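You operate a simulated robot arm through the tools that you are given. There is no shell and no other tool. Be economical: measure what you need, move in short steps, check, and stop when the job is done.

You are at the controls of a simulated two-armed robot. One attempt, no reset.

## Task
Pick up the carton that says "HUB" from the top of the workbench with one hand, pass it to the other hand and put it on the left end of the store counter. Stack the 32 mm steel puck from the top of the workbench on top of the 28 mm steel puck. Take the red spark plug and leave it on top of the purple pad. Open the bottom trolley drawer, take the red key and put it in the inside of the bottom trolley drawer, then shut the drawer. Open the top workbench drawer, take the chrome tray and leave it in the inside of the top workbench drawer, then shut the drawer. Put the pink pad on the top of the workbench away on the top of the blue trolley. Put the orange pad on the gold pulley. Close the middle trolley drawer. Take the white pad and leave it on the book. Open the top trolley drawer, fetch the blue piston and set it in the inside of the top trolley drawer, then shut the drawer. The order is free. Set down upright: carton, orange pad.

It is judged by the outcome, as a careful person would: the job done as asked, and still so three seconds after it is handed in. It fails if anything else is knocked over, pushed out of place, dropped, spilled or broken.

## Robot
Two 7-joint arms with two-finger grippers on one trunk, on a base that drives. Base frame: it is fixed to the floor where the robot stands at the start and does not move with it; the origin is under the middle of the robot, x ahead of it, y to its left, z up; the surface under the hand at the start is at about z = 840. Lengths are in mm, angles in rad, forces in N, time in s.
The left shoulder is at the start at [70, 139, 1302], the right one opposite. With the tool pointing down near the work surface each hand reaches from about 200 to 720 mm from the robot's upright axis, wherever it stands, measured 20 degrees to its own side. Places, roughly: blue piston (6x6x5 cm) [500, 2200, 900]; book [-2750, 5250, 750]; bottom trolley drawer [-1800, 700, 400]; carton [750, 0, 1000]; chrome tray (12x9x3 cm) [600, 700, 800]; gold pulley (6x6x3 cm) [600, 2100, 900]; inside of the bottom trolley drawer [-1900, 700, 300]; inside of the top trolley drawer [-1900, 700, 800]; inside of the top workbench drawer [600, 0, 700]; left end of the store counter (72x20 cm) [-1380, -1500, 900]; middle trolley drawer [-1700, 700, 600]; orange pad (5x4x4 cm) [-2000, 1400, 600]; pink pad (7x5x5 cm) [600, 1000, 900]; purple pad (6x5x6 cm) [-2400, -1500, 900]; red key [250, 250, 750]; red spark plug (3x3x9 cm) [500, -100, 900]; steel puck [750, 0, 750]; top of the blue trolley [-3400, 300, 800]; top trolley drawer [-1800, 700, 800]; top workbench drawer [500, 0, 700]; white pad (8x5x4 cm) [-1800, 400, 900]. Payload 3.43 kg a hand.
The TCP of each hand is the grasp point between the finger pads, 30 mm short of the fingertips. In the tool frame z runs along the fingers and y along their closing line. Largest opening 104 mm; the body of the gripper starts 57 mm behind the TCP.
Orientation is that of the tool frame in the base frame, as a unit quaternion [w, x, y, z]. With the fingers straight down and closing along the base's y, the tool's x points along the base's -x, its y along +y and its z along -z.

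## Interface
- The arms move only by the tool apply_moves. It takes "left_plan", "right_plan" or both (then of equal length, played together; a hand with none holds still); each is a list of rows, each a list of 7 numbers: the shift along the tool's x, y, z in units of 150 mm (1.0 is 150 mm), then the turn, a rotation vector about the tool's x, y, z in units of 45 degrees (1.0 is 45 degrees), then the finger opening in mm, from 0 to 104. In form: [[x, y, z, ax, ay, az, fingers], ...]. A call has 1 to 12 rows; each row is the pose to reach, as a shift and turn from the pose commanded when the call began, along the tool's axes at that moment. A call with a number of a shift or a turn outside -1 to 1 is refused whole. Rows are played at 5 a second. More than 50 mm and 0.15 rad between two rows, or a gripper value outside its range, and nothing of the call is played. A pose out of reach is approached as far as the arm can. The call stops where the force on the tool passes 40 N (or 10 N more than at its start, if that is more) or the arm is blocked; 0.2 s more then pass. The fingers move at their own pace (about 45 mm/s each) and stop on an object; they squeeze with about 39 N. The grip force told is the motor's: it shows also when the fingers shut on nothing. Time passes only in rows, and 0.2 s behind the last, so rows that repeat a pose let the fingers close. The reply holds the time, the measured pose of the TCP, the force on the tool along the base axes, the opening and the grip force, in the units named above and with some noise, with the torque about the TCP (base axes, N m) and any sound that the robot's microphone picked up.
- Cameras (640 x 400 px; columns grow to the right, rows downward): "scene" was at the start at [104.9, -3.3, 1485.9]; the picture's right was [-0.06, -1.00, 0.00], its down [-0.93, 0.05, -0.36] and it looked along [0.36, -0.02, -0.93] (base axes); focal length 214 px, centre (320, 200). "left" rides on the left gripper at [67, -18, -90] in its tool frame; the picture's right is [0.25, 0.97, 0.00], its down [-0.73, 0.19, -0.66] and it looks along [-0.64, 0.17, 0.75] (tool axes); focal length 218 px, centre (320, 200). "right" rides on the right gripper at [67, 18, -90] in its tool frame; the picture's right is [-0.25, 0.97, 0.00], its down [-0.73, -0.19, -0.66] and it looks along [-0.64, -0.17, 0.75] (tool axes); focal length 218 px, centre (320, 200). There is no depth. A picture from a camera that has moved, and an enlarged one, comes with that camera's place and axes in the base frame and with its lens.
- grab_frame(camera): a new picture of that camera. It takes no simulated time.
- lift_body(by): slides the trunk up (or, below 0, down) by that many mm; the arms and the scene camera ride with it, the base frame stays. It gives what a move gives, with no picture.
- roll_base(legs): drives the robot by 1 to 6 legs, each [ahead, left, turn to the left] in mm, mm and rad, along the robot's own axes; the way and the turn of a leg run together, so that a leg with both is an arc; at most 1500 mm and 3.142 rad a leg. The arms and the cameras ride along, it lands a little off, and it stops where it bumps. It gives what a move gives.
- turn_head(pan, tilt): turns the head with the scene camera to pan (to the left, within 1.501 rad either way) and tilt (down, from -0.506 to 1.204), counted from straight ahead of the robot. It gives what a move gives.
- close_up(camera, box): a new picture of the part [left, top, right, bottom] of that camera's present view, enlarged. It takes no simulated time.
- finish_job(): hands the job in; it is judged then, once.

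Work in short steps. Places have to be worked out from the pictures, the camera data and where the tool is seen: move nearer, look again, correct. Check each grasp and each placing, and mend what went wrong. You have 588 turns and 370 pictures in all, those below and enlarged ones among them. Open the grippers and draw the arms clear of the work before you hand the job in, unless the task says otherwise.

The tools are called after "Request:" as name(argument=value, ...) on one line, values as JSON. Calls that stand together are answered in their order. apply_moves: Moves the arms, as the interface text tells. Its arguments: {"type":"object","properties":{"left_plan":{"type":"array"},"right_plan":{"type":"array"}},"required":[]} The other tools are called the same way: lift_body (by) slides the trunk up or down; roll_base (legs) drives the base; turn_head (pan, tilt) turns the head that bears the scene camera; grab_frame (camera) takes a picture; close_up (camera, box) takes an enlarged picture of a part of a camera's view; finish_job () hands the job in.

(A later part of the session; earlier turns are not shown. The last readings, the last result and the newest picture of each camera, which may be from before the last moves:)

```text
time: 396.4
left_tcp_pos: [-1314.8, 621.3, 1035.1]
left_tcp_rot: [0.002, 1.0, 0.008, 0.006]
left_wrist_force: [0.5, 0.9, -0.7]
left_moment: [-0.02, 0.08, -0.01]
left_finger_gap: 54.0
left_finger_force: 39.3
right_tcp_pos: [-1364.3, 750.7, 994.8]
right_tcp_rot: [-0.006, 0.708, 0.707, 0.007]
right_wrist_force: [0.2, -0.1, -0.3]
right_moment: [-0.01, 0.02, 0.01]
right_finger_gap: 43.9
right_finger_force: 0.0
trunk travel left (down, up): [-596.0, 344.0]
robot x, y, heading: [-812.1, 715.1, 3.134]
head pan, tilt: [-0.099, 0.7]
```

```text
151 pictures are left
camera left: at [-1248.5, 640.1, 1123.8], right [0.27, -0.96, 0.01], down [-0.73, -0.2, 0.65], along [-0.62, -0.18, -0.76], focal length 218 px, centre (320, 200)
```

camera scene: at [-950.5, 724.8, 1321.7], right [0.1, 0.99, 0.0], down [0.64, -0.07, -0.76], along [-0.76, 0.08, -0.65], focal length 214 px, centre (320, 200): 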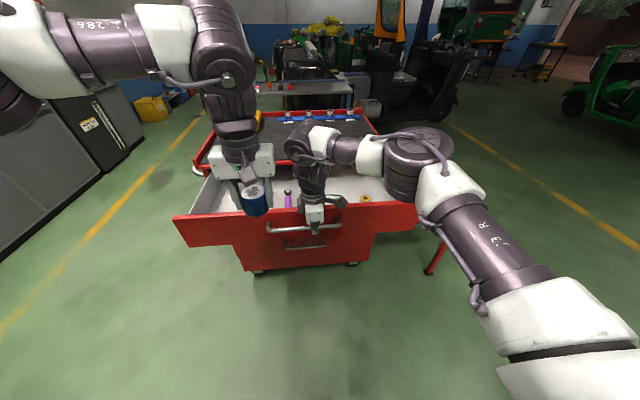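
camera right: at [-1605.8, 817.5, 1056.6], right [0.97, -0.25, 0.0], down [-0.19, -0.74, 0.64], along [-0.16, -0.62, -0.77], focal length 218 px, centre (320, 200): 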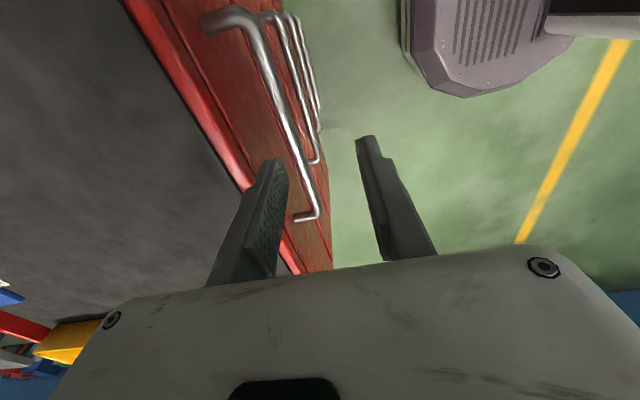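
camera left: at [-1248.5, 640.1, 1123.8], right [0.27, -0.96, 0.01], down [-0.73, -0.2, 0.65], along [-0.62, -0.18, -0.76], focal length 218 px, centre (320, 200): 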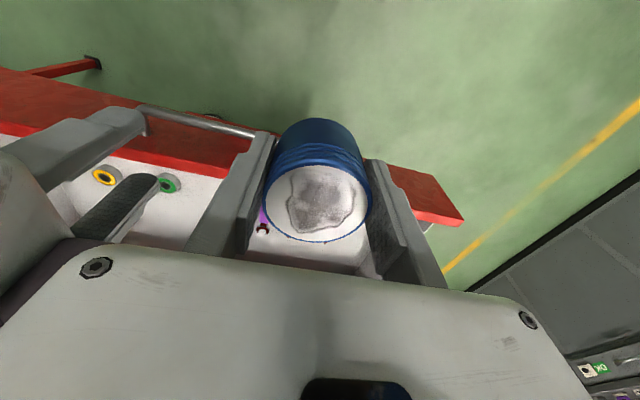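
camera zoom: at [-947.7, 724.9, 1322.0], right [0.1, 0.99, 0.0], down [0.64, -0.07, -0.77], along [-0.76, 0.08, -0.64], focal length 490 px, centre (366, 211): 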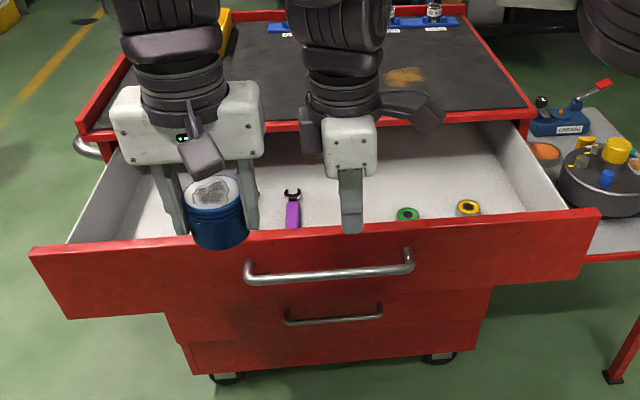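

Free space is at the drawer's left (purple tool and two rings elsewhere). I drive 180 mm forward and bring the piston over the left part.

Request:
roll_base(legs=[[180, 0, 0]])

Request:
apply_moves(left_plan=[[-0.15, 0.15, 0, 0, 0, 0, 40], [-0.3, 0.35, 0, 0, 0, 0, 40], [-0.45, 0.5, 0, 0, 0, 0, 40], [-0.55, 0.7, 0, 0, 0, 0, 40]])

Request:
grab_frame(camera="scene")

Request:
grab_frame(camera="left")

```text
time: 397.9
left_tcp_pos: [-1494.9, 618.0, 1032.1]
left_tcp_rot: [0.002, 1.0, 0.009, 0.005]
left_wrist_force: [-0.4, -0.2, -1.1]
left_moment: [-0.02, 0.02, -0.03]
left_finger_gap: 54.1
left_finger_force: 39.3
right_tcp_pos: [-1547.0, 747.9, 994.1]
right_tcp_rot: [-0.007, 0.706, 0.708, 0.006]
right_wrist_force: [-0.6, 0.7, -0.7]
right_moment: [-0.02, 0.0, 0.04]
right_finger_gap: 43.9
right_finger_force: 0.1
trunk travel left (down, up): [-596.0, 344.0]
robot x, y, heading: [-993.3, 715.5, 3.142]
head pan, tilt: [-0.099, 0.7]
```

```text
time: 398.9
left_tcp_pos: [-1575.4, 510.5, 1031.7]
left_tcp_rot: [0.002, 1.0, 0.009, 0.006]
left_wrist_force: [-0.1, 0.4, -1.6]
left_moment: [0.03, -0.02, -0.03]
left_finger_gap: 54.2
left_finger_force: 38.5
right_tcp_pos: [-1545.9, 747.8, 993.0]
right_tcp_rot: [-0.006, 0.706, 0.709, 0.008]
right_wrist_force: [0.6, 0.6, 0.6]
right_moment: [0.0, 0.02, -0.02]
right_finger_gap: 44.1
right_finger_force: 0.0
trunk travel left (down, up): [-596.0, 344.0]
robot x, y, heading: [-994.2, 717.4, 3.144]
head pan, tilt: [-0.099, 0.7]
```

```text
150 pictures are left
camera scene: at [-1129.9, 722.1, 1321.8], right [0.1, 0.99, 0.0], down [0.64, -0.06, -0.76], along [-0.76, 0.08, -0.64], focal length 214 px, centre (320, 200)
```

scene: 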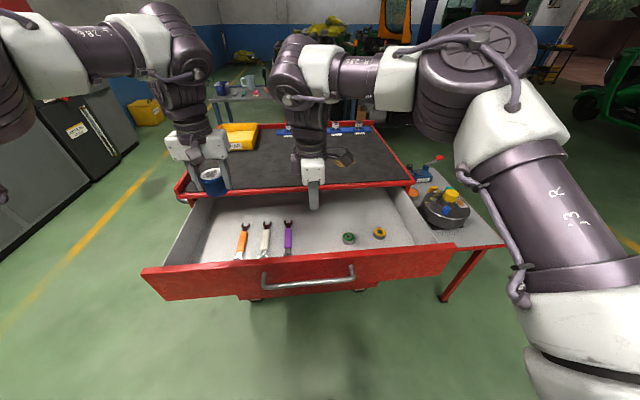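

```text
149 pictures are left
camera left: at [-1509.9, 530.6, 1122.7], right [0.27, -0.96, 0.01], down [-0.73, -0.2, 0.65], along [-0.62, -0.18, -0.76], focal length 218 px, centre (320, 200)
```

left: 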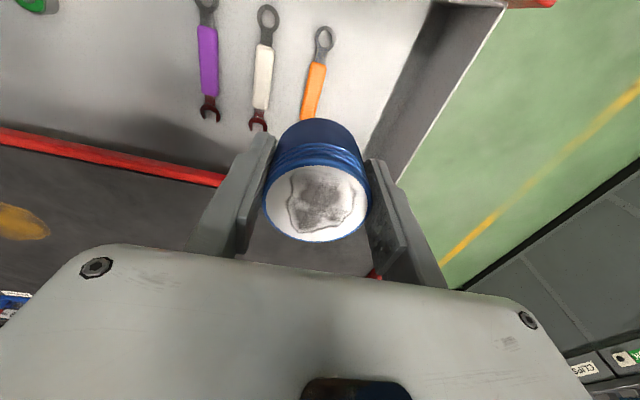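

The middle of the drawer (y≈760, x≈-1575) is free. I shift the base 150 mm right so the left hand reaches there with the right hand out of the way.

Request:
roll_base(legs=[[0, -150, 0]])

Request:
apply_moves(left_plan=[[0, -0.3, 0, 0, 0, 0, 40], [0, -0.6, 0.1, 0, 0, 0, 40], [0, -0.65, 0.4, 0, 0, 0, 40], [0, -0.65, 0.7, 0, 0, 0, 40]], right_plan=[[0.2, 0.1, 0, 0, 0, 0, 44], [0.4, 0.2, 0, 0, 0, 0, 44], [0.4, 0.2, 0, 0, 0, 0, 44], [0.4, 0.2, 0, 0, 0, 0, 44]])

Request:
grab_frame(camera="scene")

Request:
grab_frame(camera="left")

```text
time: 400.3
left_tcp_pos: [-1575.7, 658.5, 1031.5]
left_tcp_rot: [0.003, 1.0, 0.009, 0.006]
left_wrist_force: [0.1, 0.0, -1.5]
left_moment: [0.0, -0.01, -0.03]
left_finger_gap: 54.3
left_finger_force: 39.0
right_tcp_pos: [-1545.5, 893.9, 994.1]
right_tcp_rot: [-0.007, 0.706, 0.708, 0.008]
right_wrist_force: [-0.2, -0.6, -0.7]
right_moment: [-0.02, 0.02, 0.0]
right_finger_gap: 43.8
right_finger_force: 0.0
trunk travel left (down, up): [-596.0, 344.0]
robot x, y, heading: [-994.6, 865.7, -3.141]
head pan, tilt: [-0.099, 0.7]
```

```text
time: 401.3
left_tcp_pos: [-1576.5, 756.3, 928.0]
left_tcp_rot: [0.001, 1.0, 0.01, 0.006]
left_wrist_force: [-0.5, -1.2, -1.5]
left_moment: [0.01, -0.03, -0.03]
left_finger_gap: 54.3
left_finger_force: 39.1
right_tcp_pos: [-1517.2, 954.4, 993.0]
right_tcp_rot: [-0.004, 0.705, 0.709, 0.008]
right_wrist_force: [-0.1, 0.8, -0.1]
right_moment: [0.01, 0.01, 0.02]
right_finger_gap: 44.3
right_finger_force: 0.0
trunk travel left (down, up): [-596.0, 344.0]
robot x, y, heading: [-993.6, 865.4, -3.138]
head pan, tilt: [-0.099, 0.7]
```

```text
148 pictures are left
camera scene: at [-1131.1, 871.6, 1321.7], right [0.1, 1.0, 0.0], down [0.64, -0.06, -0.76], along [-0.76, 0.08, -0.65], focal length 214 px, centre (320, 200)
```

scene: 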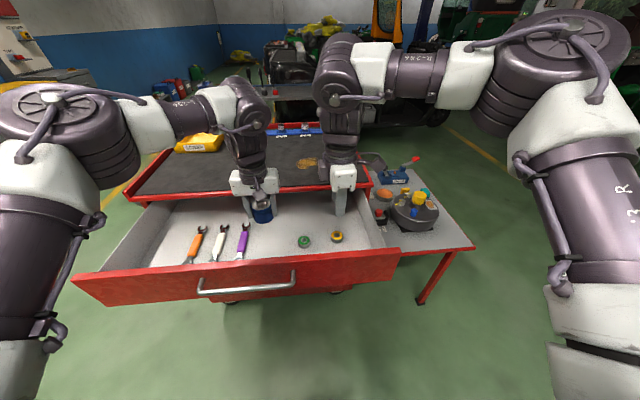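

```text
147 pictures are left
camera left: at [-1510.6, 776.3, 1019.0], right [0.27, -0.96, 0.01], down [-0.73, -0.2, 0.65], along [-0.62, -0.18, -0.76], focal length 218 px, centre (320, 200)
```

left: 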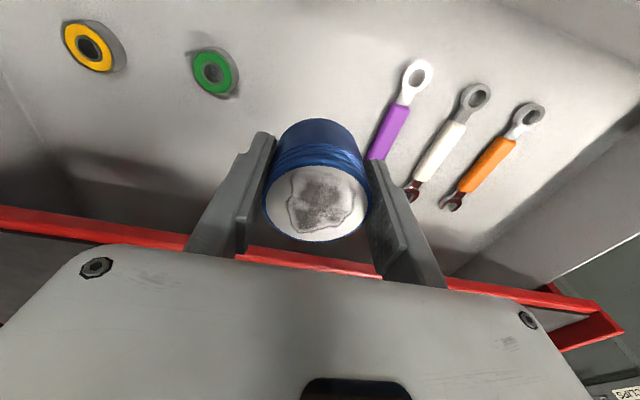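

I shift 8 mm right to stay between the purple tool and green ring, and lower 60 mm.

Request:
apply_moves(left_plan=[[0, -0.05, 0.1, 0, 0, 0, 40], [0, -0.05, 0.25, 0, 0, 0, 40], [0, -0.05, 0.4, 0, 0, 0, 40]])

Request:
close_up(camera="scene", box=[180, 150, 380, 280])

Request:
grab_frame(camera="left")

```text
time: 402.1
left_tcp_pos: [-1575.7, 762.3, 867.4]
left_tcp_rot: [0.002, 1.0, 0.01, 0.006]
left_wrist_force: [0.0, -0.1, -2.4]
left_moment: [-0.01, 0.01, 0.01]
left_finger_gap: 54.1
left_finger_force: 39.4
right_tcp_pos: [-1518.7, 953.4, 994.4]
right_tcp_rot: [-0.005, 0.706, 0.708, 0.007]
right_wrist_force: [-0.1, 0.8, -0.1]
right_moment: [0.02, 0.0, 0.01]
right_finger_gap: 44.1
right_finger_force: 0.0
trunk travel left (down, up): [-596.0, 344.0]
robot x, y, heading: [-993.8, 861.0, -3.136]
head pan, tilt: [-0.099, 0.7]
```

```text
3.08 times, centred on (280, 215) of scene
camera zoom: at [-1130.3, 871.0, 1321.8], right [0.1, 1.0, 0.0], down [0.64, -0.06, -0.76], along [-0.76, 0.08, -0.64], focal length 660 px, centre (443, 154)
```

zoom: 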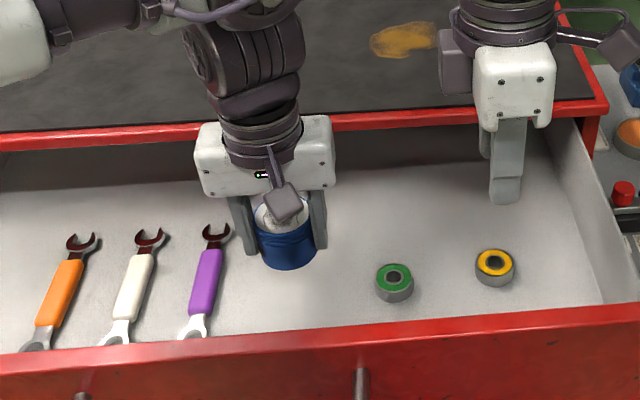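

```text
145 pictures are left
camera left: at [-1509.6, 784.2, 958.6], right [0.27, -0.96, 0.01], down [-0.73, -0.2, 0.65], along [-0.62, -0.18, -0.76], focal length 218 px, centre (320, 200)
```

left: 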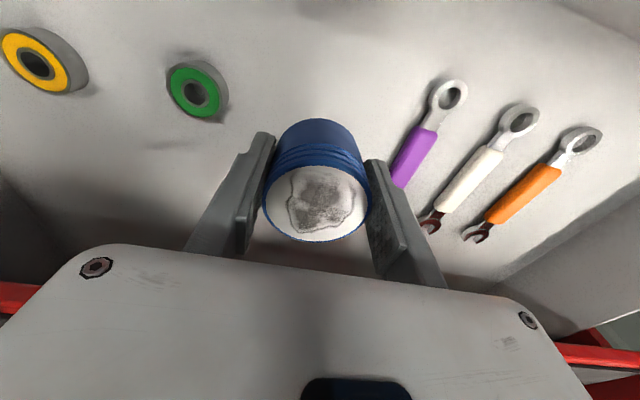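

Request:
apply_moves(left_plan=[[0, 0, 0.1, 0, 0, 0, 40], [0, 0, 0.18, 0, 0, 0, 40], [0, 0, 0.21, 0, 0, 0, 40]])

Request:
close_up(camera="scene", box=[220, 170, 320, 260])

```text
time: 402.9
left_tcp_pos: [-1575.4, 763.6, 835.9]
left_tcp_rot: [0.002, 1.0, 0.01, 0.006]
left_wrist_force: [0.4, 0.2, -2.4]
left_moment: [0.01, 0.0, 0.02]
left_finger_gap: 53.9
left_finger_force: 39.3
right_tcp_pos: [-1516.7, 953.6, 994.5]
right_tcp_rot: [-0.006, 0.705, 0.709, 0.007]
right_wrist_force: [-0.2, 0.5, -0.2]
right_moment: [0.03, 0.01, 0.01]
right_finger_gap: 44.0
right_finger_force: 0.0
trunk travel left (down, up): [-596.0, 344.0]
robot x, y, heading: [-993.1, 862.9, -3.145]
head pan, tilt: [-0.099, 0.7]
```

```text
4.44 times, centred on (270, 215) of scene
camera zoom: at [-1129.8, 871.4, 1321.8], right [0.1, 1.0, 0.0], down [0.64, -0.06, -0.76], along [-0.76, 0.08, -0.64], focal length 953 px, centre (542, 133)
```

zoom: 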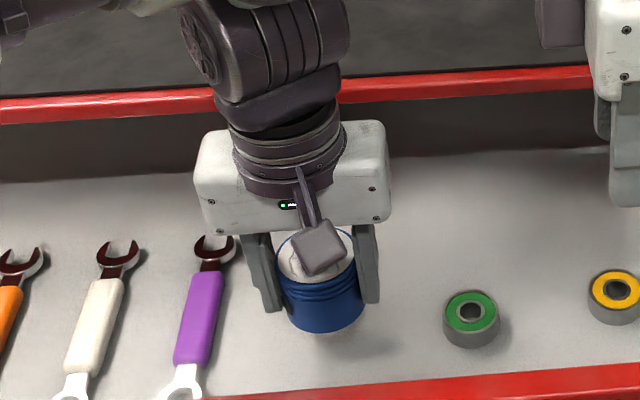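

Request:
apply_moves(left_plan=[[0, 0, 0.02, 0, 0, 0, 40], [0, 0, 0.04, 0, 0, 0, 40], [0, 0, 0.06, 0, 0, 0, 40], [0, 0, 0.08, 0, 0, 0, 40], [0, 0, 0.1, 0, 0, 0, 40]])

Request:
close_up(camera="scene", box=[220, 170, 320, 260])

```text
time: 404.1
left_tcp_pos: [-1574.3, 762.9, 820.6]
left_tcp_rot: [0.001, 1.0, 0.009, 0.006]
left_wrist_force: [0.2, 0.2, -2.0]
left_moment: [-0.04, 0.0, 0.03]
left_finger_gap: 54.2
left_finger_force: 38.8
right_tcp_pos: [-1517.1, 954.3, 994.6]
right_tcp_rot: [-0.006, 0.705, 0.709, 0.007]
right_wrist_force: [-0.1, -0.2, -0.4]
right_moment: [0.0, 0.01, 0.01]
right_finger_gap: 44.0
right_finger_force: 0.0
trunk travel left (down, up): [-596.0, 344.0]
robot x, y, heading: [-989.8, 862.5, -3.142]
head pan, tilt: [-0.099, 0.7]
```

```text
4.44 times, centred on (270, 215) of scene
camera zoom: at [-1130.0, 871.3, 1321.8], right [0.1, 1.0, 0.0], down [0.64, -0.06, -0.76], along [-0.76, 0.08, -0.64], focal length 953 px, centre (542, 133)
```

zoom: 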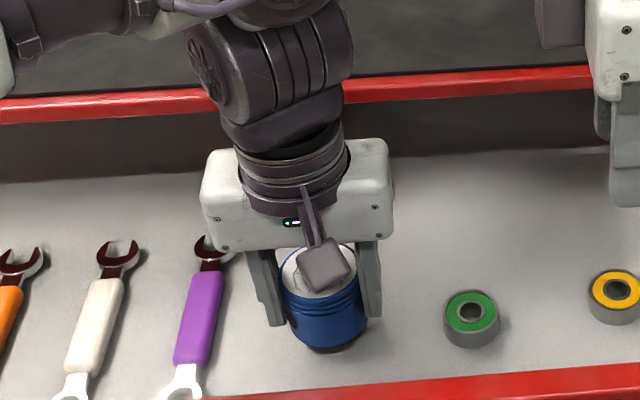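

Nearly there; a few more mm.

Request:
apply_moves(left_plan=[[0, 0, 0.015, 0, 0, 0, 40], [0, 0, 0.03, 0, 0, 0, 40], [0, 0, 0.045, 0, 0, 0, 40]])

Request:
close_up(camera="scene", box=[220, 170, 320, 260])

```text
time: 404.9
left_tcp_pos: [-1574.0, 761.6, 813.5]
left_tcp_rot: [0.001, 1.0, 0.01, 0.006]
left_wrist_force: [-0.9, 0.3, -1.7]
left_moment: [0.02, -0.04, -0.01]
left_finger_gap: 54.1
left_finger_force: 38.9
right_tcp_pos: [-1516.5, 954.6, 993.4]
right_tcp_rot: [-0.005, 0.705, 0.709, 0.007]
right_wrist_force: [-0.2, 0.6, 0.3]
right_moment: [0.02, 0.02, 0.0]
right_finger_gap: 44.2
right_finger_force: 0.0
trunk travel left (down, up): [-596.0, 344.0]
robot x, y, heading: [-993.2, 864.2, -3.142]
head pan, tilt: [-0.099, 0.7]
```

```text
4.44 times, centred on (270, 215) of scene
camera zoom: at [-1130.0, 871.3, 1321.8], right [0.1, 1.0, 0.0], down [0.64, -0.06, -0.76], along [-0.76, 0.08, -0.64], focal length 953 px, centre (542, 133)
```

zoom: 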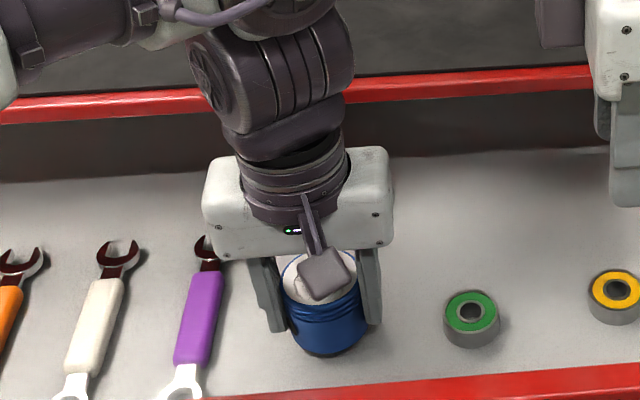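

Request:
apply_moves(left_plan=[[0, 0, 0.015, 0, 0, 0, 40], [0, 0, 0.03, 0, 0, 0, 40], [0, 0, 0.045, 0, 0, 0, 40], [0, 0, 0.06, 0, 0, 0, 40]])

Request:
close_up(camera="scene", box=[220, 170, 320, 260])

```text
time: 405.9
left_tcp_pos: [-1575.2, 763.1, 804.4]
left_tcp_rot: [0.001, 1.0, 0.009, 0.006]
left_wrist_force: [0.2, 0.3, -1.3]
left_moment: [0.03, -0.02, -0.02]
left_finger_gap: 54.1
left_finger_force: 38.8
right_tcp_pos: [-1516.5, 954.0, 992.7]
right_tcp_rot: [-0.005, 0.705, 0.709, 0.007]
right_wrist_force: [1.2, -0.5, -0.4]
right_moment: [-0.01, -0.01, 0.03]
right_finger_gap: 44.2
right_finger_force: 0.1
trunk travel left (down, up): [-596.0, 344.0]
robot x, y, heading: [-992.9, 861.7, -3.146]
head pan, tilt: [-0.099, 0.7]
```

```text
4.44 times, centred on (270, 215) of scene
camera zoom: at [-1130.0, 871.3, 1321.8], right [0.1, 1.0, 0.0], down [0.64, -0.06, -0.76], along [-0.76, 0.08, -0.64], focal length 953 px, centre (542, 133)
```

zoom: 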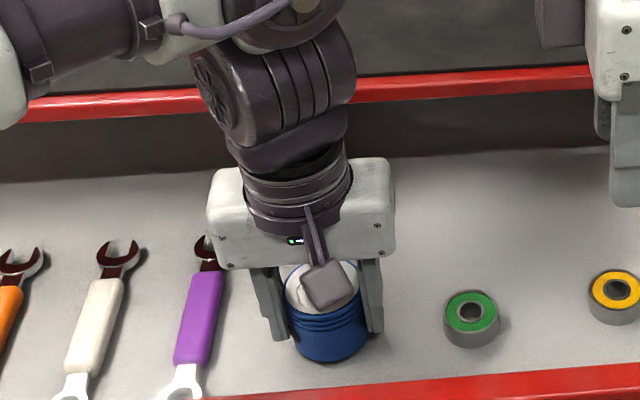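

Request:
apply_moves(left_plan=[[0, 0, 0.015, 0, 0, 0, 40], [0, 0, 0.03, 0, 0, 0, 40], [0, 0, 0.045, 0, 0, 0, 40], [0, 0, 0.06, 0, 0, 0, 40]])

Request:
close_up(camera="scene", box=[220, 170, 320, 260])

```text
time: 406.9
left_tcp_pos: [-1572.8, 762.2, 796.7]
left_tcp_rot: [0.002, 1.0, 0.01, 0.005]
left_wrist_force: [0.0, -1.0, 1.8]
left_moment: [0.04, 0.02, 0.01]
left_finger_gap: 54.3
left_finger_force: 39.5
right_tcp_pos: [-1516.5, 954.0, 994.2]
right_tcp_rot: [-0.005, 0.706, 0.709, 0.007]
right_wrist_force: [0.0, -0.3, 0.1]
right_moment: [0.04, 0.0, -0.04]
right_finger_gap: 44.1
right_finger_force: 0.1
trunk travel left (down, up): [-596.0, 344.0]
robot x, y, heading: [-993.6, 864.1, -3.139]
head pan, tilt: [-0.099, 0.7]
```

```text
4.44 times, centred on (270, 215) of scene
camera zoom: at [-1129.5, 871.2, 1321.9], right [0.1, 1.0, 0.0], down [0.64, -0.06, -0.76], along [-0.76, 0.08, -0.64], focal length 953 px, centre (542, 133)
```

zoom: 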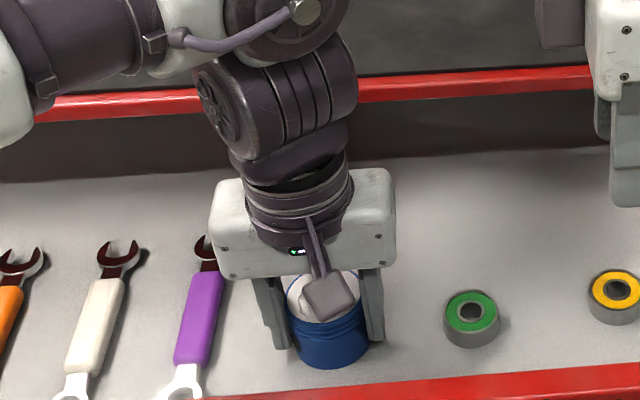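

Contact (force turned +1.8). I release to 74 and rise.

Request:
apply_moves(left_plan=[[0, 0, 0, 0, 0, 0, 62], [0, 0, 0, 0, 0, 0, 72], [0, 0, 0, 0, 0, 0, 72], [0, 0, -0.3, 0, 0, 0, 72], [0, 0, -0.6, 0, 0, 0, 72], [0, 0, -0.9, 0, 0, 0, 72]])

Request:
apply_moves(left_plan=[[0, 0.1, -0.3, 0, 0, 0, 72], [0, 0.2, -0.6, 0, 0, 0, 72], [0, 0.4, -0.8, 0, 0, 0, 72]])

Request:
close_up(camera="scene", box=[140, 130, 420, 300])

```text
time: 408.3
left_tcp_pos: [-1572.1, 763.4, 931.2]
left_tcp_rot: [0.002, 1.0, 0.01, 0.007]
left_wrist_force: [-0.3, -0.9, -0.2]
left_moment: [-0.01, -0.02, 0.02]
left_finger_gap: 71.9
left_finger_force: 0.2
right_tcp_pos: [-1515.0, 953.7, 994.5]
right_tcp_rot: [-0.006, 0.705, 0.71, 0.008]
right_wrist_force: [0.2, -0.2, 0.8]
right_moment: [-0.02, 0.0, -0.01]
right_finger_gap: 43.7
right_finger_force: 0.1
trunk travel left (down, up): [-596.0, 344.0]
robot x, y, heading: [-994.1, 861.4, -3.143]
head pan, tilt: [-0.099, 0.7]
```

```text
time: 409.1
left_tcp_pos: [-1575.2, 701.8, 1050.6]
left_tcp_rot: [0.001, 1.0, 0.009, 0.006]
left_wrist_force: [0.4, -0.1, 0.1]
left_moment: [0.03, -0.03, -0.03]
left_finger_gap: 72.0
left_finger_force: 0.1
right_tcp_pos: [-1516.6, 953.5, 994.1]
right_tcp_rot: [-0.007, 0.705, 0.709, 0.008]
right_wrist_force: [0.4, -0.1, 0.0]
right_moment: [-0.01, -0.01, 0.03]
right_finger_gap: 44.3
right_finger_force: 0.0
trunk travel left (down, up): [-596.0, 344.0]
robot x, y, heading: [-992.3, 863.5, -3.141]
head pan, tilt: [-0.099, 0.7]
```

```text
2.29 times, centred on (280, 215) of scene
camera zoom: at [-1129.3, 870.0, 1321.8], right [0.1, 1.0, 0.0], down [0.64, -0.06, -0.77], along [-0.76, 0.08, -0.64], focal length 490 px, centre (411, 166)
```

zoom: 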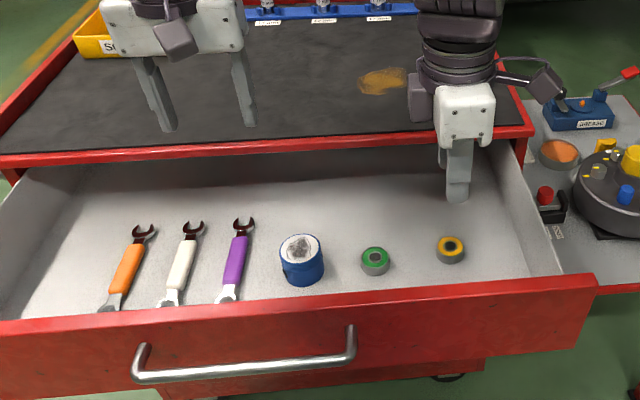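

The piston stands in the drawer. To close: I reposition so the right hand can grip the bar again (bar now ≈x -1401) and push by driving forward.

Request:
roll_base(legs=[[-160, 0, 0], [0, 180, 0]])

Request:
grab_frame(camera="right")

Request:
grab_frame(camera="scene")

```text
time: 411.6
left_tcp_pos: [-1415.1, 525.0, 1050.0]
left_tcp_rot: [0.003, 1.0, 0.01, 0.006]
left_wrist_force: [0.3, -0.2, -0.1]
left_moment: [0.01, 0.02, 0.01]
left_finger_gap: 72.1
left_finger_force: 0.1
right_tcp_pos: [-1357.0, 776.5, 994.4]
right_tcp_rot: [-0.006, 0.705, 0.709, 0.007]
right_wrist_force: [-0.3, -0.1, 0.1]
right_moment: [0.02, 0.01, 0.0]
right_finger_gap: 44.1
right_finger_force: 0.1
trunk travel left (down, up): [-596.0, 344.0]
robot x, y, heading: [-831.8, 685.4, -3.148]
head pan, tilt: [-0.099, 0.7]
```

```text
138 pictures are left
camera right: at [-1338.1, 843.4, 1085.2], right [0.97, -0.25, 0.0], down [-0.19, -0.74, 0.64], along [-0.16, -0.62, -0.77], focal length 218 px, centre (320, 200)
```

right: 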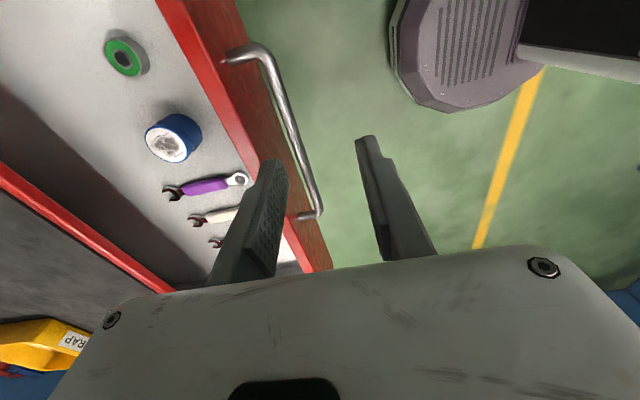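

```text
137 pictures are left
camera scene: at [-969.5, 694.8, 1321.8], right [0.1, 1.0, 0.0], down [0.64, -0.06, -0.76], along [-0.76, 0.07, -0.64], focal length 214 px, centre (320, 200)
```

scene: 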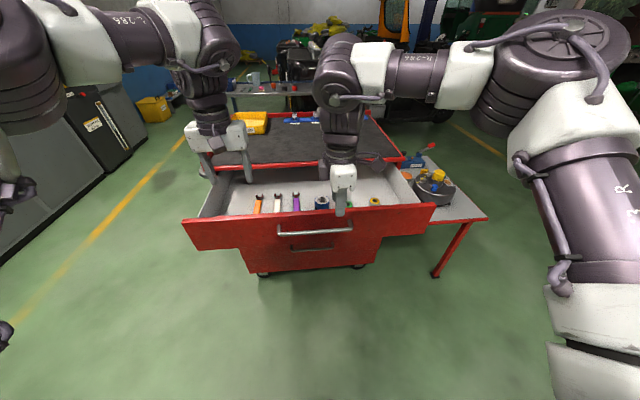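

Bar ≈x -1398. I lower the right hand around it.

Request:
apply_moves(right_plan=[[-0.12, -0.13, 0, 0, 0, 0, 44], [-0.24, -0.26, 0, 0, 0, 0, 44], [-0.24, -0.26, 0.3, 0, 0, 0, 44], [-0.24, -0.26, 0.6, 0, 0, 0, 44], [-0.24, -0.26, 0.75, 0, 0, 0, 44]])

Request:
close_up(camera="right", box=[200, 60, 440, 240])

```text
time: 412.8
left_tcp_pos: [-1415.0, 523.7, 1050.1]
left_tcp_rot: [0.002, 1.0, 0.011, 0.006]
left_wrist_force: [-0.2, 0.8, 0.0]
left_moment: [0.01, -0.01, 0.01]
left_finger_gap: 71.9
left_finger_force: 0.1
right_tcp_pos: [-1394.8, 742.5, 882.4]
right_tcp_rot: [-0.005, 0.705, 0.709, 0.007]
right_wrist_force: [0.2, -1.1, -0.2]
right_moment: [-0.01, 0.0, -0.04]
right_finger_gap: 44.3
right_finger_force: 0.1
trunk travel left (down, up): [-596.0, 344.0]
robot x, y, heading: [-835.5, 686.5, -3.137]
head pan, tilt: [-0.099, 0.7]
```

```text
2.22 times, centred on (320, 150) of right
camera zoom: at [-1376.9, 808.8, 972.8], right [0.97, -0.25, 0.0], down [-0.19, -0.74, 0.64], along [-0.16, -0.62, -0.77], focal length 485 px, centre (320, 311)
```

zoom: 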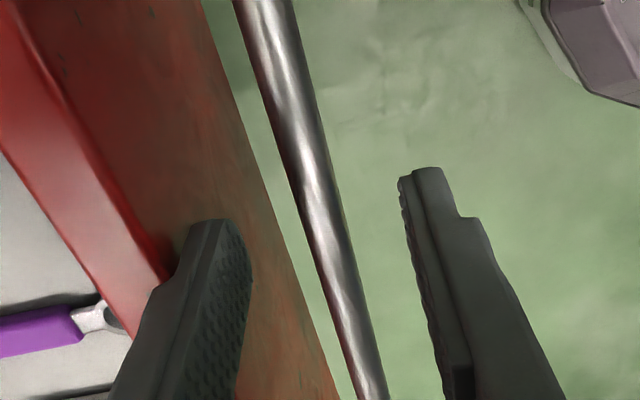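

Request:
apply_moves(right_plan=[[0, 0, 0.13, 0, 0, 0, 44], [0, 0, 0.265, 0, 0, 0, 44], [0, 0, 0.265, 0, 0, 0, 5], [0, 0, 0.265, 0, 0, 0, 5], [0, 0, 0.265, 0, 0, 0, 5]])

Request:
roll_base(legs=[[200, 0, 0]])

Request:
grab_frame(camera="scene")

```text
time: 414.0
left_tcp_pos: [-1414.9, 525.5, 1050.7]
left_tcp_rot: [0.002, 1.0, 0.01, 0.007]
left_wrist_force: [-0.1, 0.9, -0.3]
left_moment: [-0.01, 0.0, 0.01]
left_finger_gap: 72.1
left_finger_force: 0.2
right_tcp_pos: [-1395.1, 742.8, 842.1]
right_tcp_rot: [-0.006, 0.706, 0.709, 0.007]
right_wrist_force: [1.1, 0.6, -0.9]
right_moment: [-0.02, -0.01, 0.03]
right_finger_gap: 13.7
right_finger_force: 36.4
trunk travel left (down, up): [-596.0, 344.0]
robot x, y, heading: [-832.7, 684.0, -3.139]
head pan, tilt: [-0.099, 0.7]
```

```text
time: 415.6
left_tcp_pos: [-1609.8, 525.1, 1049.8]
left_tcp_rot: [0.002, 1.0, 0.01, 0.006]
left_wrist_force: [-0.6, 0.4, -0.5]
left_moment: [0.0, -0.01, -0.02]
left_finger_gap: 72.0
left_finger_force: 0.1
right_tcp_pos: [-1589.8, 742.2, 841.8]
right_tcp_rot: [-0.005, 0.705, 0.709, 0.008]
right_wrist_force: [0.4, 2.7, 2.4]
right_moment: [0.34, -0.02, 0.06]
right_finger_gap: 13.5
right_finger_force: 45.2
trunk travel left (down, up): [-596.0, 344.0]
robot x, y, heading: [-1027.3, 687.5, -3.138]
head pan, tilt: [-0.099, 0.7]
```

```text
135 pictures are left
camera scene: at [-1165.0, 694.1, 1321.7], right [0.1, 1.0, 0.0], down [0.64, -0.06, -0.76], along [-0.76, 0.07, -0.64], focal length 214 px, centre (320, 200)
```

scene: 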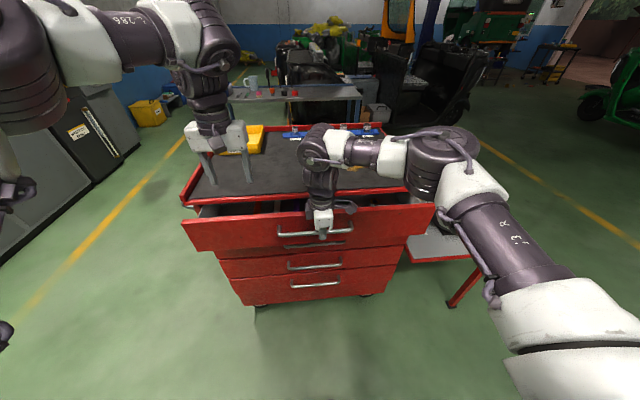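

Closing well. I push the remaining ~58 mm.

Request:
roll_base(legs=[[52, 0, 0]])

Request:
apply_moves(right_plan=[[0, -0.03, 0, 0, 0, 0, 5], [0, -0.06, 0, 0, 0, 0, 5], [0, -0.09, 0, 0, 0, 0, 5]])

Request:
close_up(camera="scene", box=[160, 150, 460, 310])

```text
time: 416.5
left_tcp_pos: [-1661.0, 524.6, 1049.7]
left_tcp_rot: [0.002, 1.0, 0.01, 0.006]
left_wrist_force: [-0.7, 0.5, 0.1]
left_moment: [0.0, 0.0, -0.03]
left_finger_gap: 72.3
left_finger_force: 0.0
right_tcp_pos: [-1639.9, 743.5, 840.2]
right_tcp_rot: [-0.005, 0.705, 0.709, 0.008]
right_wrist_force: [0.3, -0.8, 2.5]
right_moment: [0.07, -0.14, 0.22]
right_finger_gap: 13.3
right_finger_force: 45.4
trunk travel left (down, up): [-596.0, 344.0]
robot x, y, heading: [-1081.3, 685.9, -3.143]
head pan, tilt: [-0.099, 0.7]
```

```text
time: 417.3
left_tcp_pos: [-1660.6, 524.2, 1050.9]
left_tcp_rot: [0.001, 1.0, 0.009, 0.006]
left_wrist_force: [0.1, -0.3, 0.2]
left_moment: [-0.02, -0.02, -0.03]
left_finger_gap: 72.1
left_finger_force: 0.2
right_tcp_pos: [-1654.5, 742.5, 842.6]
right_tcp_rot: [-0.005, 0.705, 0.709, 0.007]
right_wrist_force: [0.7, -0.4, -2.0]
right_moment: [-0.14, -0.03, -0.01]
right_finger_gap: 13.6
right_finger_force: 45.3
trunk travel left (down, up): [-596.0, 344.0]
robot x, y, heading: [-1076.3, 686.5, -3.141]
head pan, tilt: [-0.099, 0.7]
```

```text
2.13 times, centred on (310, 230) of scene
camera zoom: at [-1215.2, 693.8, 1321.8], right [0.1, 1.0, 0.0], down [0.64, -0.06, -0.76], along [-0.76, 0.08, -0.64], focal length 458 px, centre (341, 136)
```

zoom: 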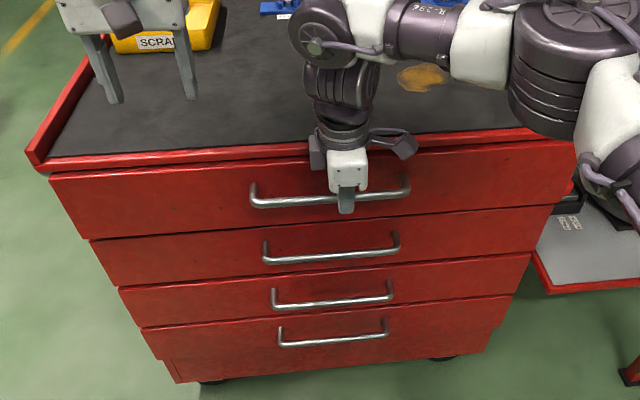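

I push a few mm more until it resists, then release.

Request:
apply_moves(right_plan=[[0, -0.03, 0, 0, 0, 0, 5], [0, -0.06, 0, 0, 0, 0, 5]])

Request:
close_up(camera="scene", box=[160, 190, 460, 260])

```text
time: 417.9
left_tcp_pos: [-1660.4, 524.1, 1051.0]
left_tcp_rot: [0.001, 1.0, 0.01, 0.006]
left_wrist_force: [0.1, -0.3, 0.0]
left_moment: [0.0, 0.01, 0.01]
left_finger_gap: 72.0
left_finger_force: 0.1
right_tcp_pos: [-1662.6, 742.1, 841.7]
right_tcp_rot: [-0.005, 0.705, 0.709, 0.009]
right_wrist_force: [5.1, -1.1, -5.2]
right_moment: [-0.2, -0.15, -0.03]
right_finger_gap: 13.2
right_finger_force: 44.8
trunk travel left (down, up): [-596.0, 344.0]
robot x, y, heading: [-1079.8, 685.0, -3.142]
head pan, tilt: [-0.099, 0.7]
```

```text
2.13 times, centred on (310, 225) of scene
camera zoom: at [-1214.7, 693.7, 1321.8], right [0.1, 1.0, 0.0], down [0.64, -0.06, -0.76], along [-0.76, 0.08, -0.64], focal length 458 px, centre (341, 147)
```

zoom: 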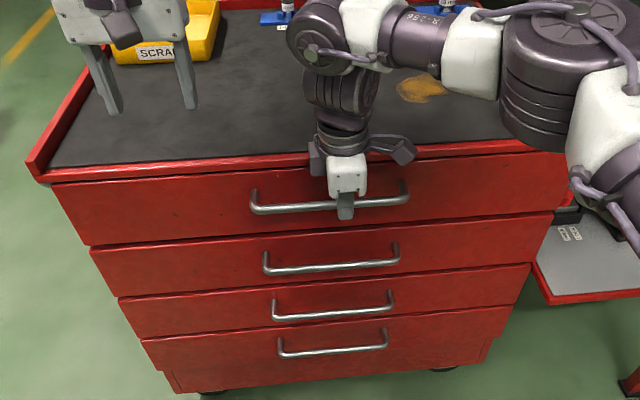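

Request:
apply_moves(right_plan=[[0, -0.03, 0, 0, 0, 0, 5], [0, -0.06, 0, 0, 0, 0, 5]])

```text
time: 418.5
left_tcp_pos: [-1656.7, 526.7, 1052.7]
left_tcp_rot: [0.002, 1.0, 0.008, 0.004]
left_wrist_force: [-1.4, 0.1, -0.7]
left_moment: [-0.01, 0.01, 0.02]
left_finger_gap: 71.9
left_finger_force: 0.1
right_tcp_pos: [-1662.0, 742.3, 841.4]
right_tcp_rot: [-0.001, 0.704, 0.71, 0.013]
right_wrist_force: [15.6, 2.4, 6.5]
right_moment: [-0.64, 1.9, -0.14]
right_finger_gap: 13.6
right_finger_force: 44.7
trunk travel left (down, up): [-596.0, 344.0]
robot x, y, heading: [-1077.2, 686.3, 3.143]
head pan, tilt: [-0.099, 0.7]
stopped in row 2 (right hand): the force on the tool passed its limit at 44 N (the readings are from after the stop); the commanded pose is now the measured one
```

The drawer is at its stop. I release the bar and rise.

Request:
apply_moves(right_plan=[[0, 0.05, 0, 0, 0, 0, 30], [0, 0.06, 0, 0, 0, 0, 40], [0, 0.06, 0, 0, 0, 0, 40], [0, 0.06, -0.3, 0, 0, 0, 40], [0, 0.2, -0.6, 0, 0, 0, 40], [0, 0.4, -0.8, 0, 0, 0, 40]])

Request:
close_up(camera="scene", box=[160, 170, 460, 320])

Request:
grab_frame(camera="right")

```text
time: 419.9
left_tcp_pos: [-1659.4, 525.9, 1050.8]
left_tcp_rot: [0.002, 1.0, 0.01, 0.005]
left_wrist_force: [0.1, -0.3, 0.0]
left_moment: [-0.02, 0.0, -0.02]
left_finger_gap: 71.8
left_finger_force: 0.1
right_tcp_pos: [-1606.9, 740.1, 960.2]
right_tcp_rot: [0.0, 0.704, 0.71, 0.014]
right_wrist_force: [0.3, -0.4, 0.1]
right_moment: [-0.02, 0.04, 0.01]
right_finger_gap: 40.0
right_finger_force: 0.1
trunk travel left (down, up): [-596.0, 344.0]
robot x, y, heading: [-1077.8, 687.0, -3.144]
head pan, tilt: [-0.099, 0.7]
```

```text
2.13 times, centred on (310, 245) of scene
camera zoom: at [-1212.9, 694.5, 1321.9], right [0.1, 1.0, 0.0], down [0.64, -0.06, -0.77], along [-0.76, 0.08, -0.64], focal length 458 px, centre (341, 104)
```

zoom: 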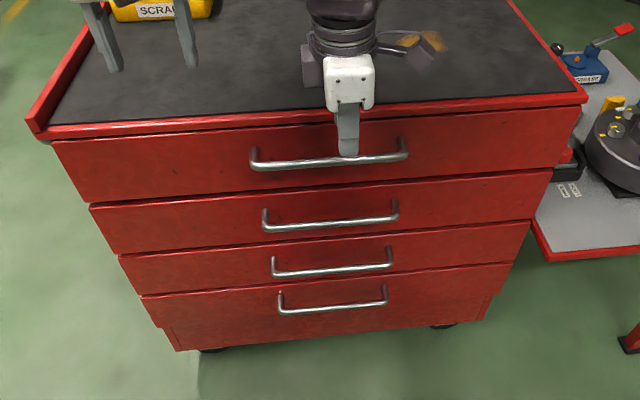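

```text
131 pictures are left
camera right: at [-1590.0, 805.5, 1052.2], right [0.97, -0.24, 0.01], down [-0.2, -0.74, 0.64], along [-0.15, -0.62, -0.77], focal length 218 px, centre (320, 200)
```

right: 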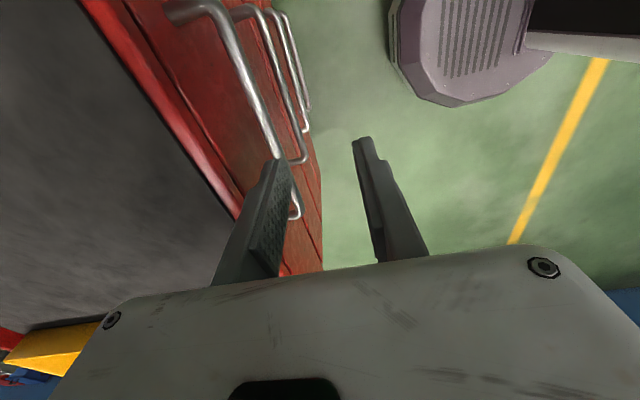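

Both trolley drawers are done. Now to the workbench for the chrome tray: I drive back there facing +x and look at the drawer unit.

Request:
roll_base(legs=[[-350, 0, 0], [0, 0, 3.14], [0, -690, 0], [200, 0, 0]])

Request:
turn_head(pan=0, tilt=0.7)

Request:
grab_frame(camera="scene")

```text
time: 434.1
left_tcp_pos: [55.5, 160.2, 1049.5]
left_tcp_rot: [-0.005, -0.008, 1.0, 0.002]
left_wrist_force: [-0.6, 0.7, 0.4]
left_moment: [-0.02, -0.01, 0.01]
left_finger_gap: 72.2
left_finger_force: 0.1
right_tcp_pos: [3.1, -53.3, 961.2]
right_tcp_rot: [0.013, 0.709, -0.705, 0.001]
right_wrist_force: [0.7, -1.0, -0.3]
right_moment: [0.01, 0.02, 0.04]
right_finger_gap: 40.1
right_finger_force: 0.1
trunk travel left (down, up): [-596.0, 344.0]
robot x, y, heading: [-526.3, -0.9, -0.0]
head pan, tilt: [-0.099, 0.7]
```

```text
time: 434.8
left_tcp_pos: [56.0, 159.3, 1049.8]
left_tcp_rot: [-0.007, -0.008, 1.0, 0.001]
left_wrist_force: [-0.9, 1.3, -0.6]
left_moment: [-0.01, 0.01, -0.02]
left_finger_gap: 72.1
left_finger_force: 0.0
right_tcp_pos: [4.4, -54.4, 960.6]
right_tcp_rot: [0.012, 0.709, -0.705, 0.001]
right_wrist_force: [-0.9, 0.5, -0.4]
right_moment: [0.0, 0.04, 0.02]
right_finger_gap: 39.8
right_finger_force: 0.0
trunk travel left (down, up): [-596.0, 344.0]
robot x, y, heading: [-523.2, -1.4, -0.006]
head pan, tilt: [0.0, 0.7]
```

```text
130 pictures are left
camera scene: at [-391.9, -0.6, 1321.7], right [0.0, -1.0, 0.0], down [-0.64, 0.0, -0.76], along [0.76, 0.0, -0.64], focal length 214 px, centre (320, 200)
```

scene: 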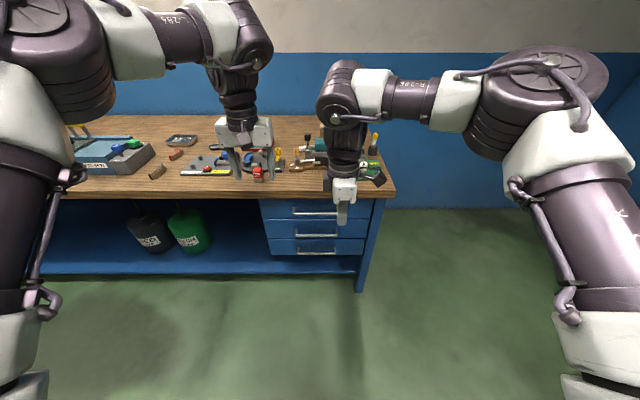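

Request:
grab_frame(camera="right")

Request:
close_up(camera="scene", box=[240, 170, 400, 270])

```text
129 pictures are left
camera right: at [-10.2, -118.5, 1051.7], right [-0.97, 0.25, 0.01], down [0.2, 0.74, 0.64], along [0.15, 0.62, -0.77], focal length 218 px, centre (320, 200)
```

right: 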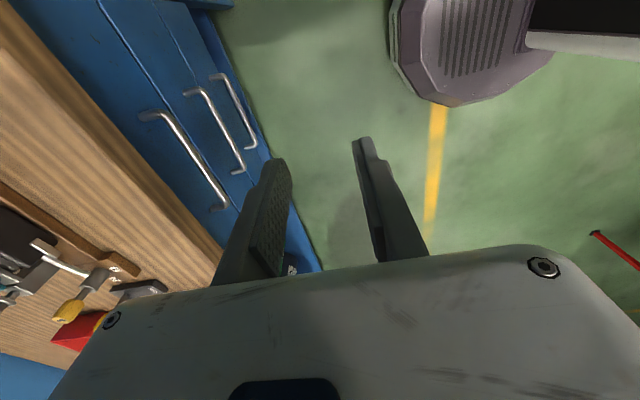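

```text
4.00 times, centred on (320, 220) of scene
camera zoom: at [-391.9, -0.6, 1321.7], right [0.0, -1.0, 0.0], down [-0.64, 0.0, -0.76], along [0.76, 0.0, -0.64], focal length 858 px, centre (320, 120)
```

zoom: 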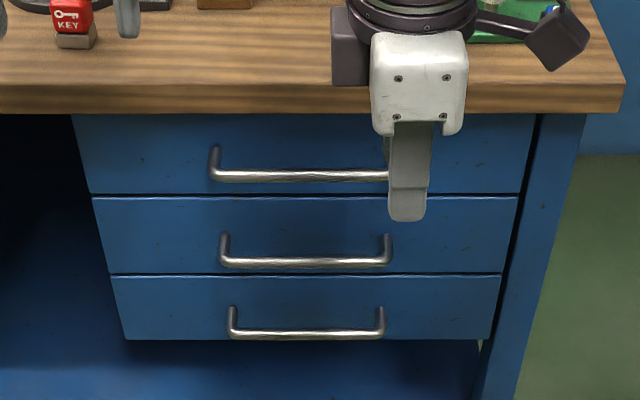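

The top bar is at [231, y 110…-80, z 722], right under the bench edge, so I need a forward-pitched grip. I lower the trunk and pitch the right hand forward (fingers ahead, closing vertically).

Request:
lift_body(by=-200)

Request:
apply_moves(right_plan=[[0, 0, 0, 0.17, 0, 0, 40], [0, 0, 0, 0.34, 0, 0, 40], [0, 0, 0, 0.51, 0, 0, 40], [0, 0, 0, 0.68, 0, 0, 40], [0, 0, 0, 0.84, 0, 0, 40], [0, 0, 0, 1.0, 0, 0, 40]])

Request:
apply_moves(right_plan=[[0, 0, 0, 0.17, 0, 0, 40], [0, 0, 0, 0.34, 0, 0, 40], [0, 0, 0, 0.5, 0, 0, 40]])

Request:
grab_frame(camera="scene")

Request:
grab_frame(camera="right")

```text
time: 436.9
left_tcp_pos: [53.7, 159.3, 850.1]
left_tcp_rot: [-0.006, -0.009, 1.0, 0.001]
left_wrist_force: [-0.7, 1.1, -0.3]
left_moment: [-0.02, -0.03, 0.0]
left_finger_gap: 72.2
left_finger_force: 0.1
right_tcp_pos: [3.5, -54.1, 759.9]
right_tcp_rot: [0.012, 0.709, -0.705, 0.002]
right_wrist_force: [0.5, 0.0, -0.3]
right_moment: [-0.03, -0.03, 0.0]
right_finger_gap: 40.1
right_finger_force: 0.1
trunk travel left (down, up): [-396.0, 544.0]
robot x, y, heading: [-528.2, -1.1, 0.002]
head pan, tilt: [0.0, 0.7]
```

```text
time: 438.4
left_tcp_pos: [56.0, 159.4, 849.4]
left_tcp_rot: [-0.006, -0.009, 1.0, 0.001]
left_wrist_force: [0.7, 0.4, 0.5]
left_moment: [-0.03, 0.01, 0.0]
left_finger_gap: 71.9
left_finger_force: 0.0
right_tcp_pos: [4.1, -52.9, 760.8]
right_tcp_rot: [-0.26, 0.661, -0.65, 0.271]
right_wrist_force: [-1.0, 0.5, -0.4]
right_moment: [0.0, -0.01, 0.0]
right_finger_gap: 40.1
right_finger_force: 0.0
trunk travel left (down, up): [-396.0, 544.0]
robot x, y, heading: [-527.5, -2.9, 0.001]
head pan, tilt: [0.0, 0.7]
```

```text
time: 439.1
left_tcp_pos: [55.1, 161.2, 850.0]
left_tcp_rot: [-0.005, -0.008, 1.0, 0.001]
left_wrist_force: [0.2, 1.5, -0.1]
left_moment: [-0.06, -0.01, 0.03]
left_finger_gap: 72.0
left_finger_force: 0.0
right_tcp_pos: [2.2, -52.5, 760.9]
right_tcp_rot: [-0.384, 0.598, -0.583, 0.394]
right_wrist_force: [0.0, -0.3, 0.2]
right_moment: [0.0, 0.0, 0.01]
right_finger_gap: 39.9
right_finger_force: 0.2
trunk travel left (down, up): [-396.0, 544.0]
robot x, y, heading: [-526.9, 1.3, 0.001]
head pan, tilt: [0.0, 0.7]
```

```text
127 pictures are left
camera scene: at [-393.3, 1.2, 1121.9], right [0.0, -1.0, 0.0], down [-0.64, 0.0, -0.77], along [0.77, 0.0, -0.64], focal length 214 px, centre (320, 200)
```

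scene: 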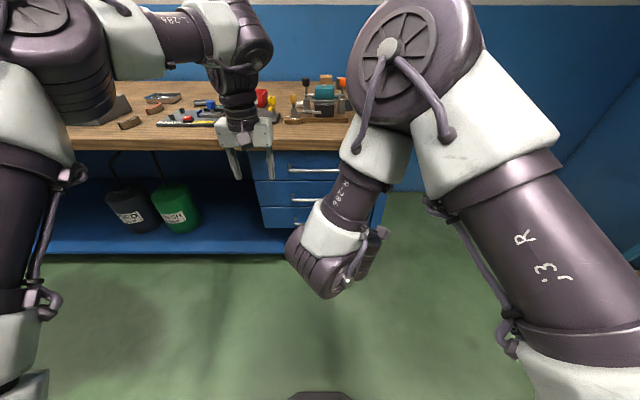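

```text
126 pictures are left
camera right: at [-85.1, -119.2, 782.5], right [-0.38, 0.23, -0.89], down [-0.53, 0.73, 0.42], along [0.75, 0.64, -0.16], focal length 218 px, centre (320, 200)
```

right: 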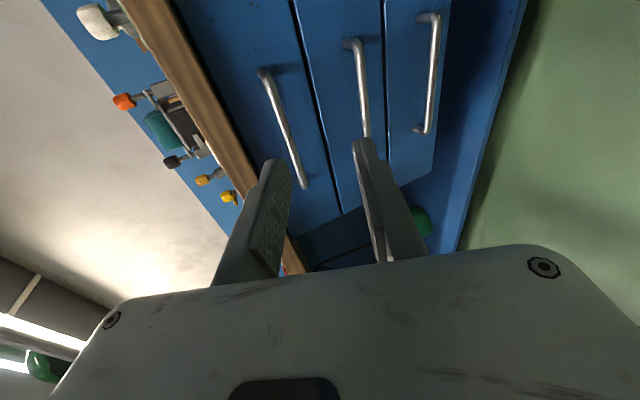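

The forward pitch (~67°) works. I drive 150 mm forward and look again.

Request:
roll_base(legs=[[150, 0, 0]])

Request:
grab_frame(camera="right")

Request:
close_up(camera="scene", box=[220, 100, 420, 260])

```text
time: 440.5
left_tcp_pos: [206.9, 158.7, 849.9]
left_tcp_rot: [-0.006, -0.008, 1.0, 0.002]
left_wrist_force: [-0.3, 0.7, -0.9]
left_moment: [0.0, -0.01, 0.05]
left_finger_gap: 71.8
left_finger_force: 0.0
right_tcp_pos: [152.6, -55.8, 759.4]
right_tcp_rot: [-0.383, 0.597, -0.586, 0.392]
right_wrist_force: [0.3, 0.5, -0.7]
right_moment: [0.03, -0.01, 0.02]
right_finger_gap: 40.1
right_finger_force: 0.0
trunk travel left (down, up): [-396.0, 544.0]
robot x, y, heading: [-376.0, -1.7, 0.003]
head pan, tilt: [0.0, 0.7]
```

```text
125 pictures are left
camera right: at [66.0, -121.1, 781.4], right [-0.39, 0.23, -0.89], down [-0.53, 0.73, 0.42], along [0.75, 0.64, -0.16], focal length 218 px, centre (320, 200)
```

right: 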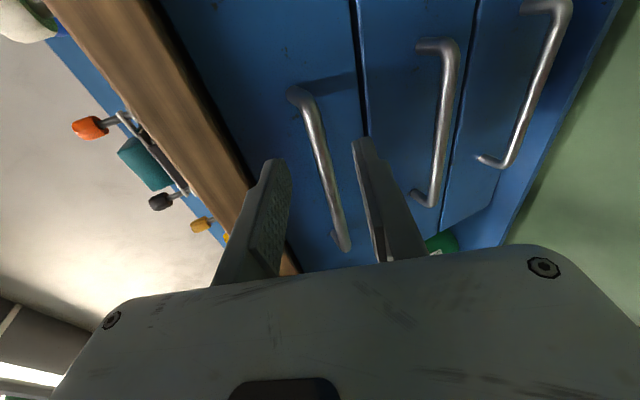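

```text
2.50 times, centred on (320, 180) of scene
camera zoom: at [-241.5, -1.0, 1121.7], right [0.0, -1.0, 0.0], down [-0.65, 0.0, -0.76], along [0.76, 0.0, -0.65], focal length 536 px, centre (320, 250)
```

zoom: 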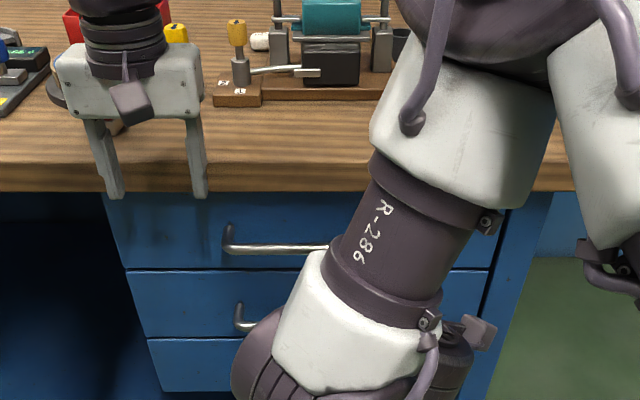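

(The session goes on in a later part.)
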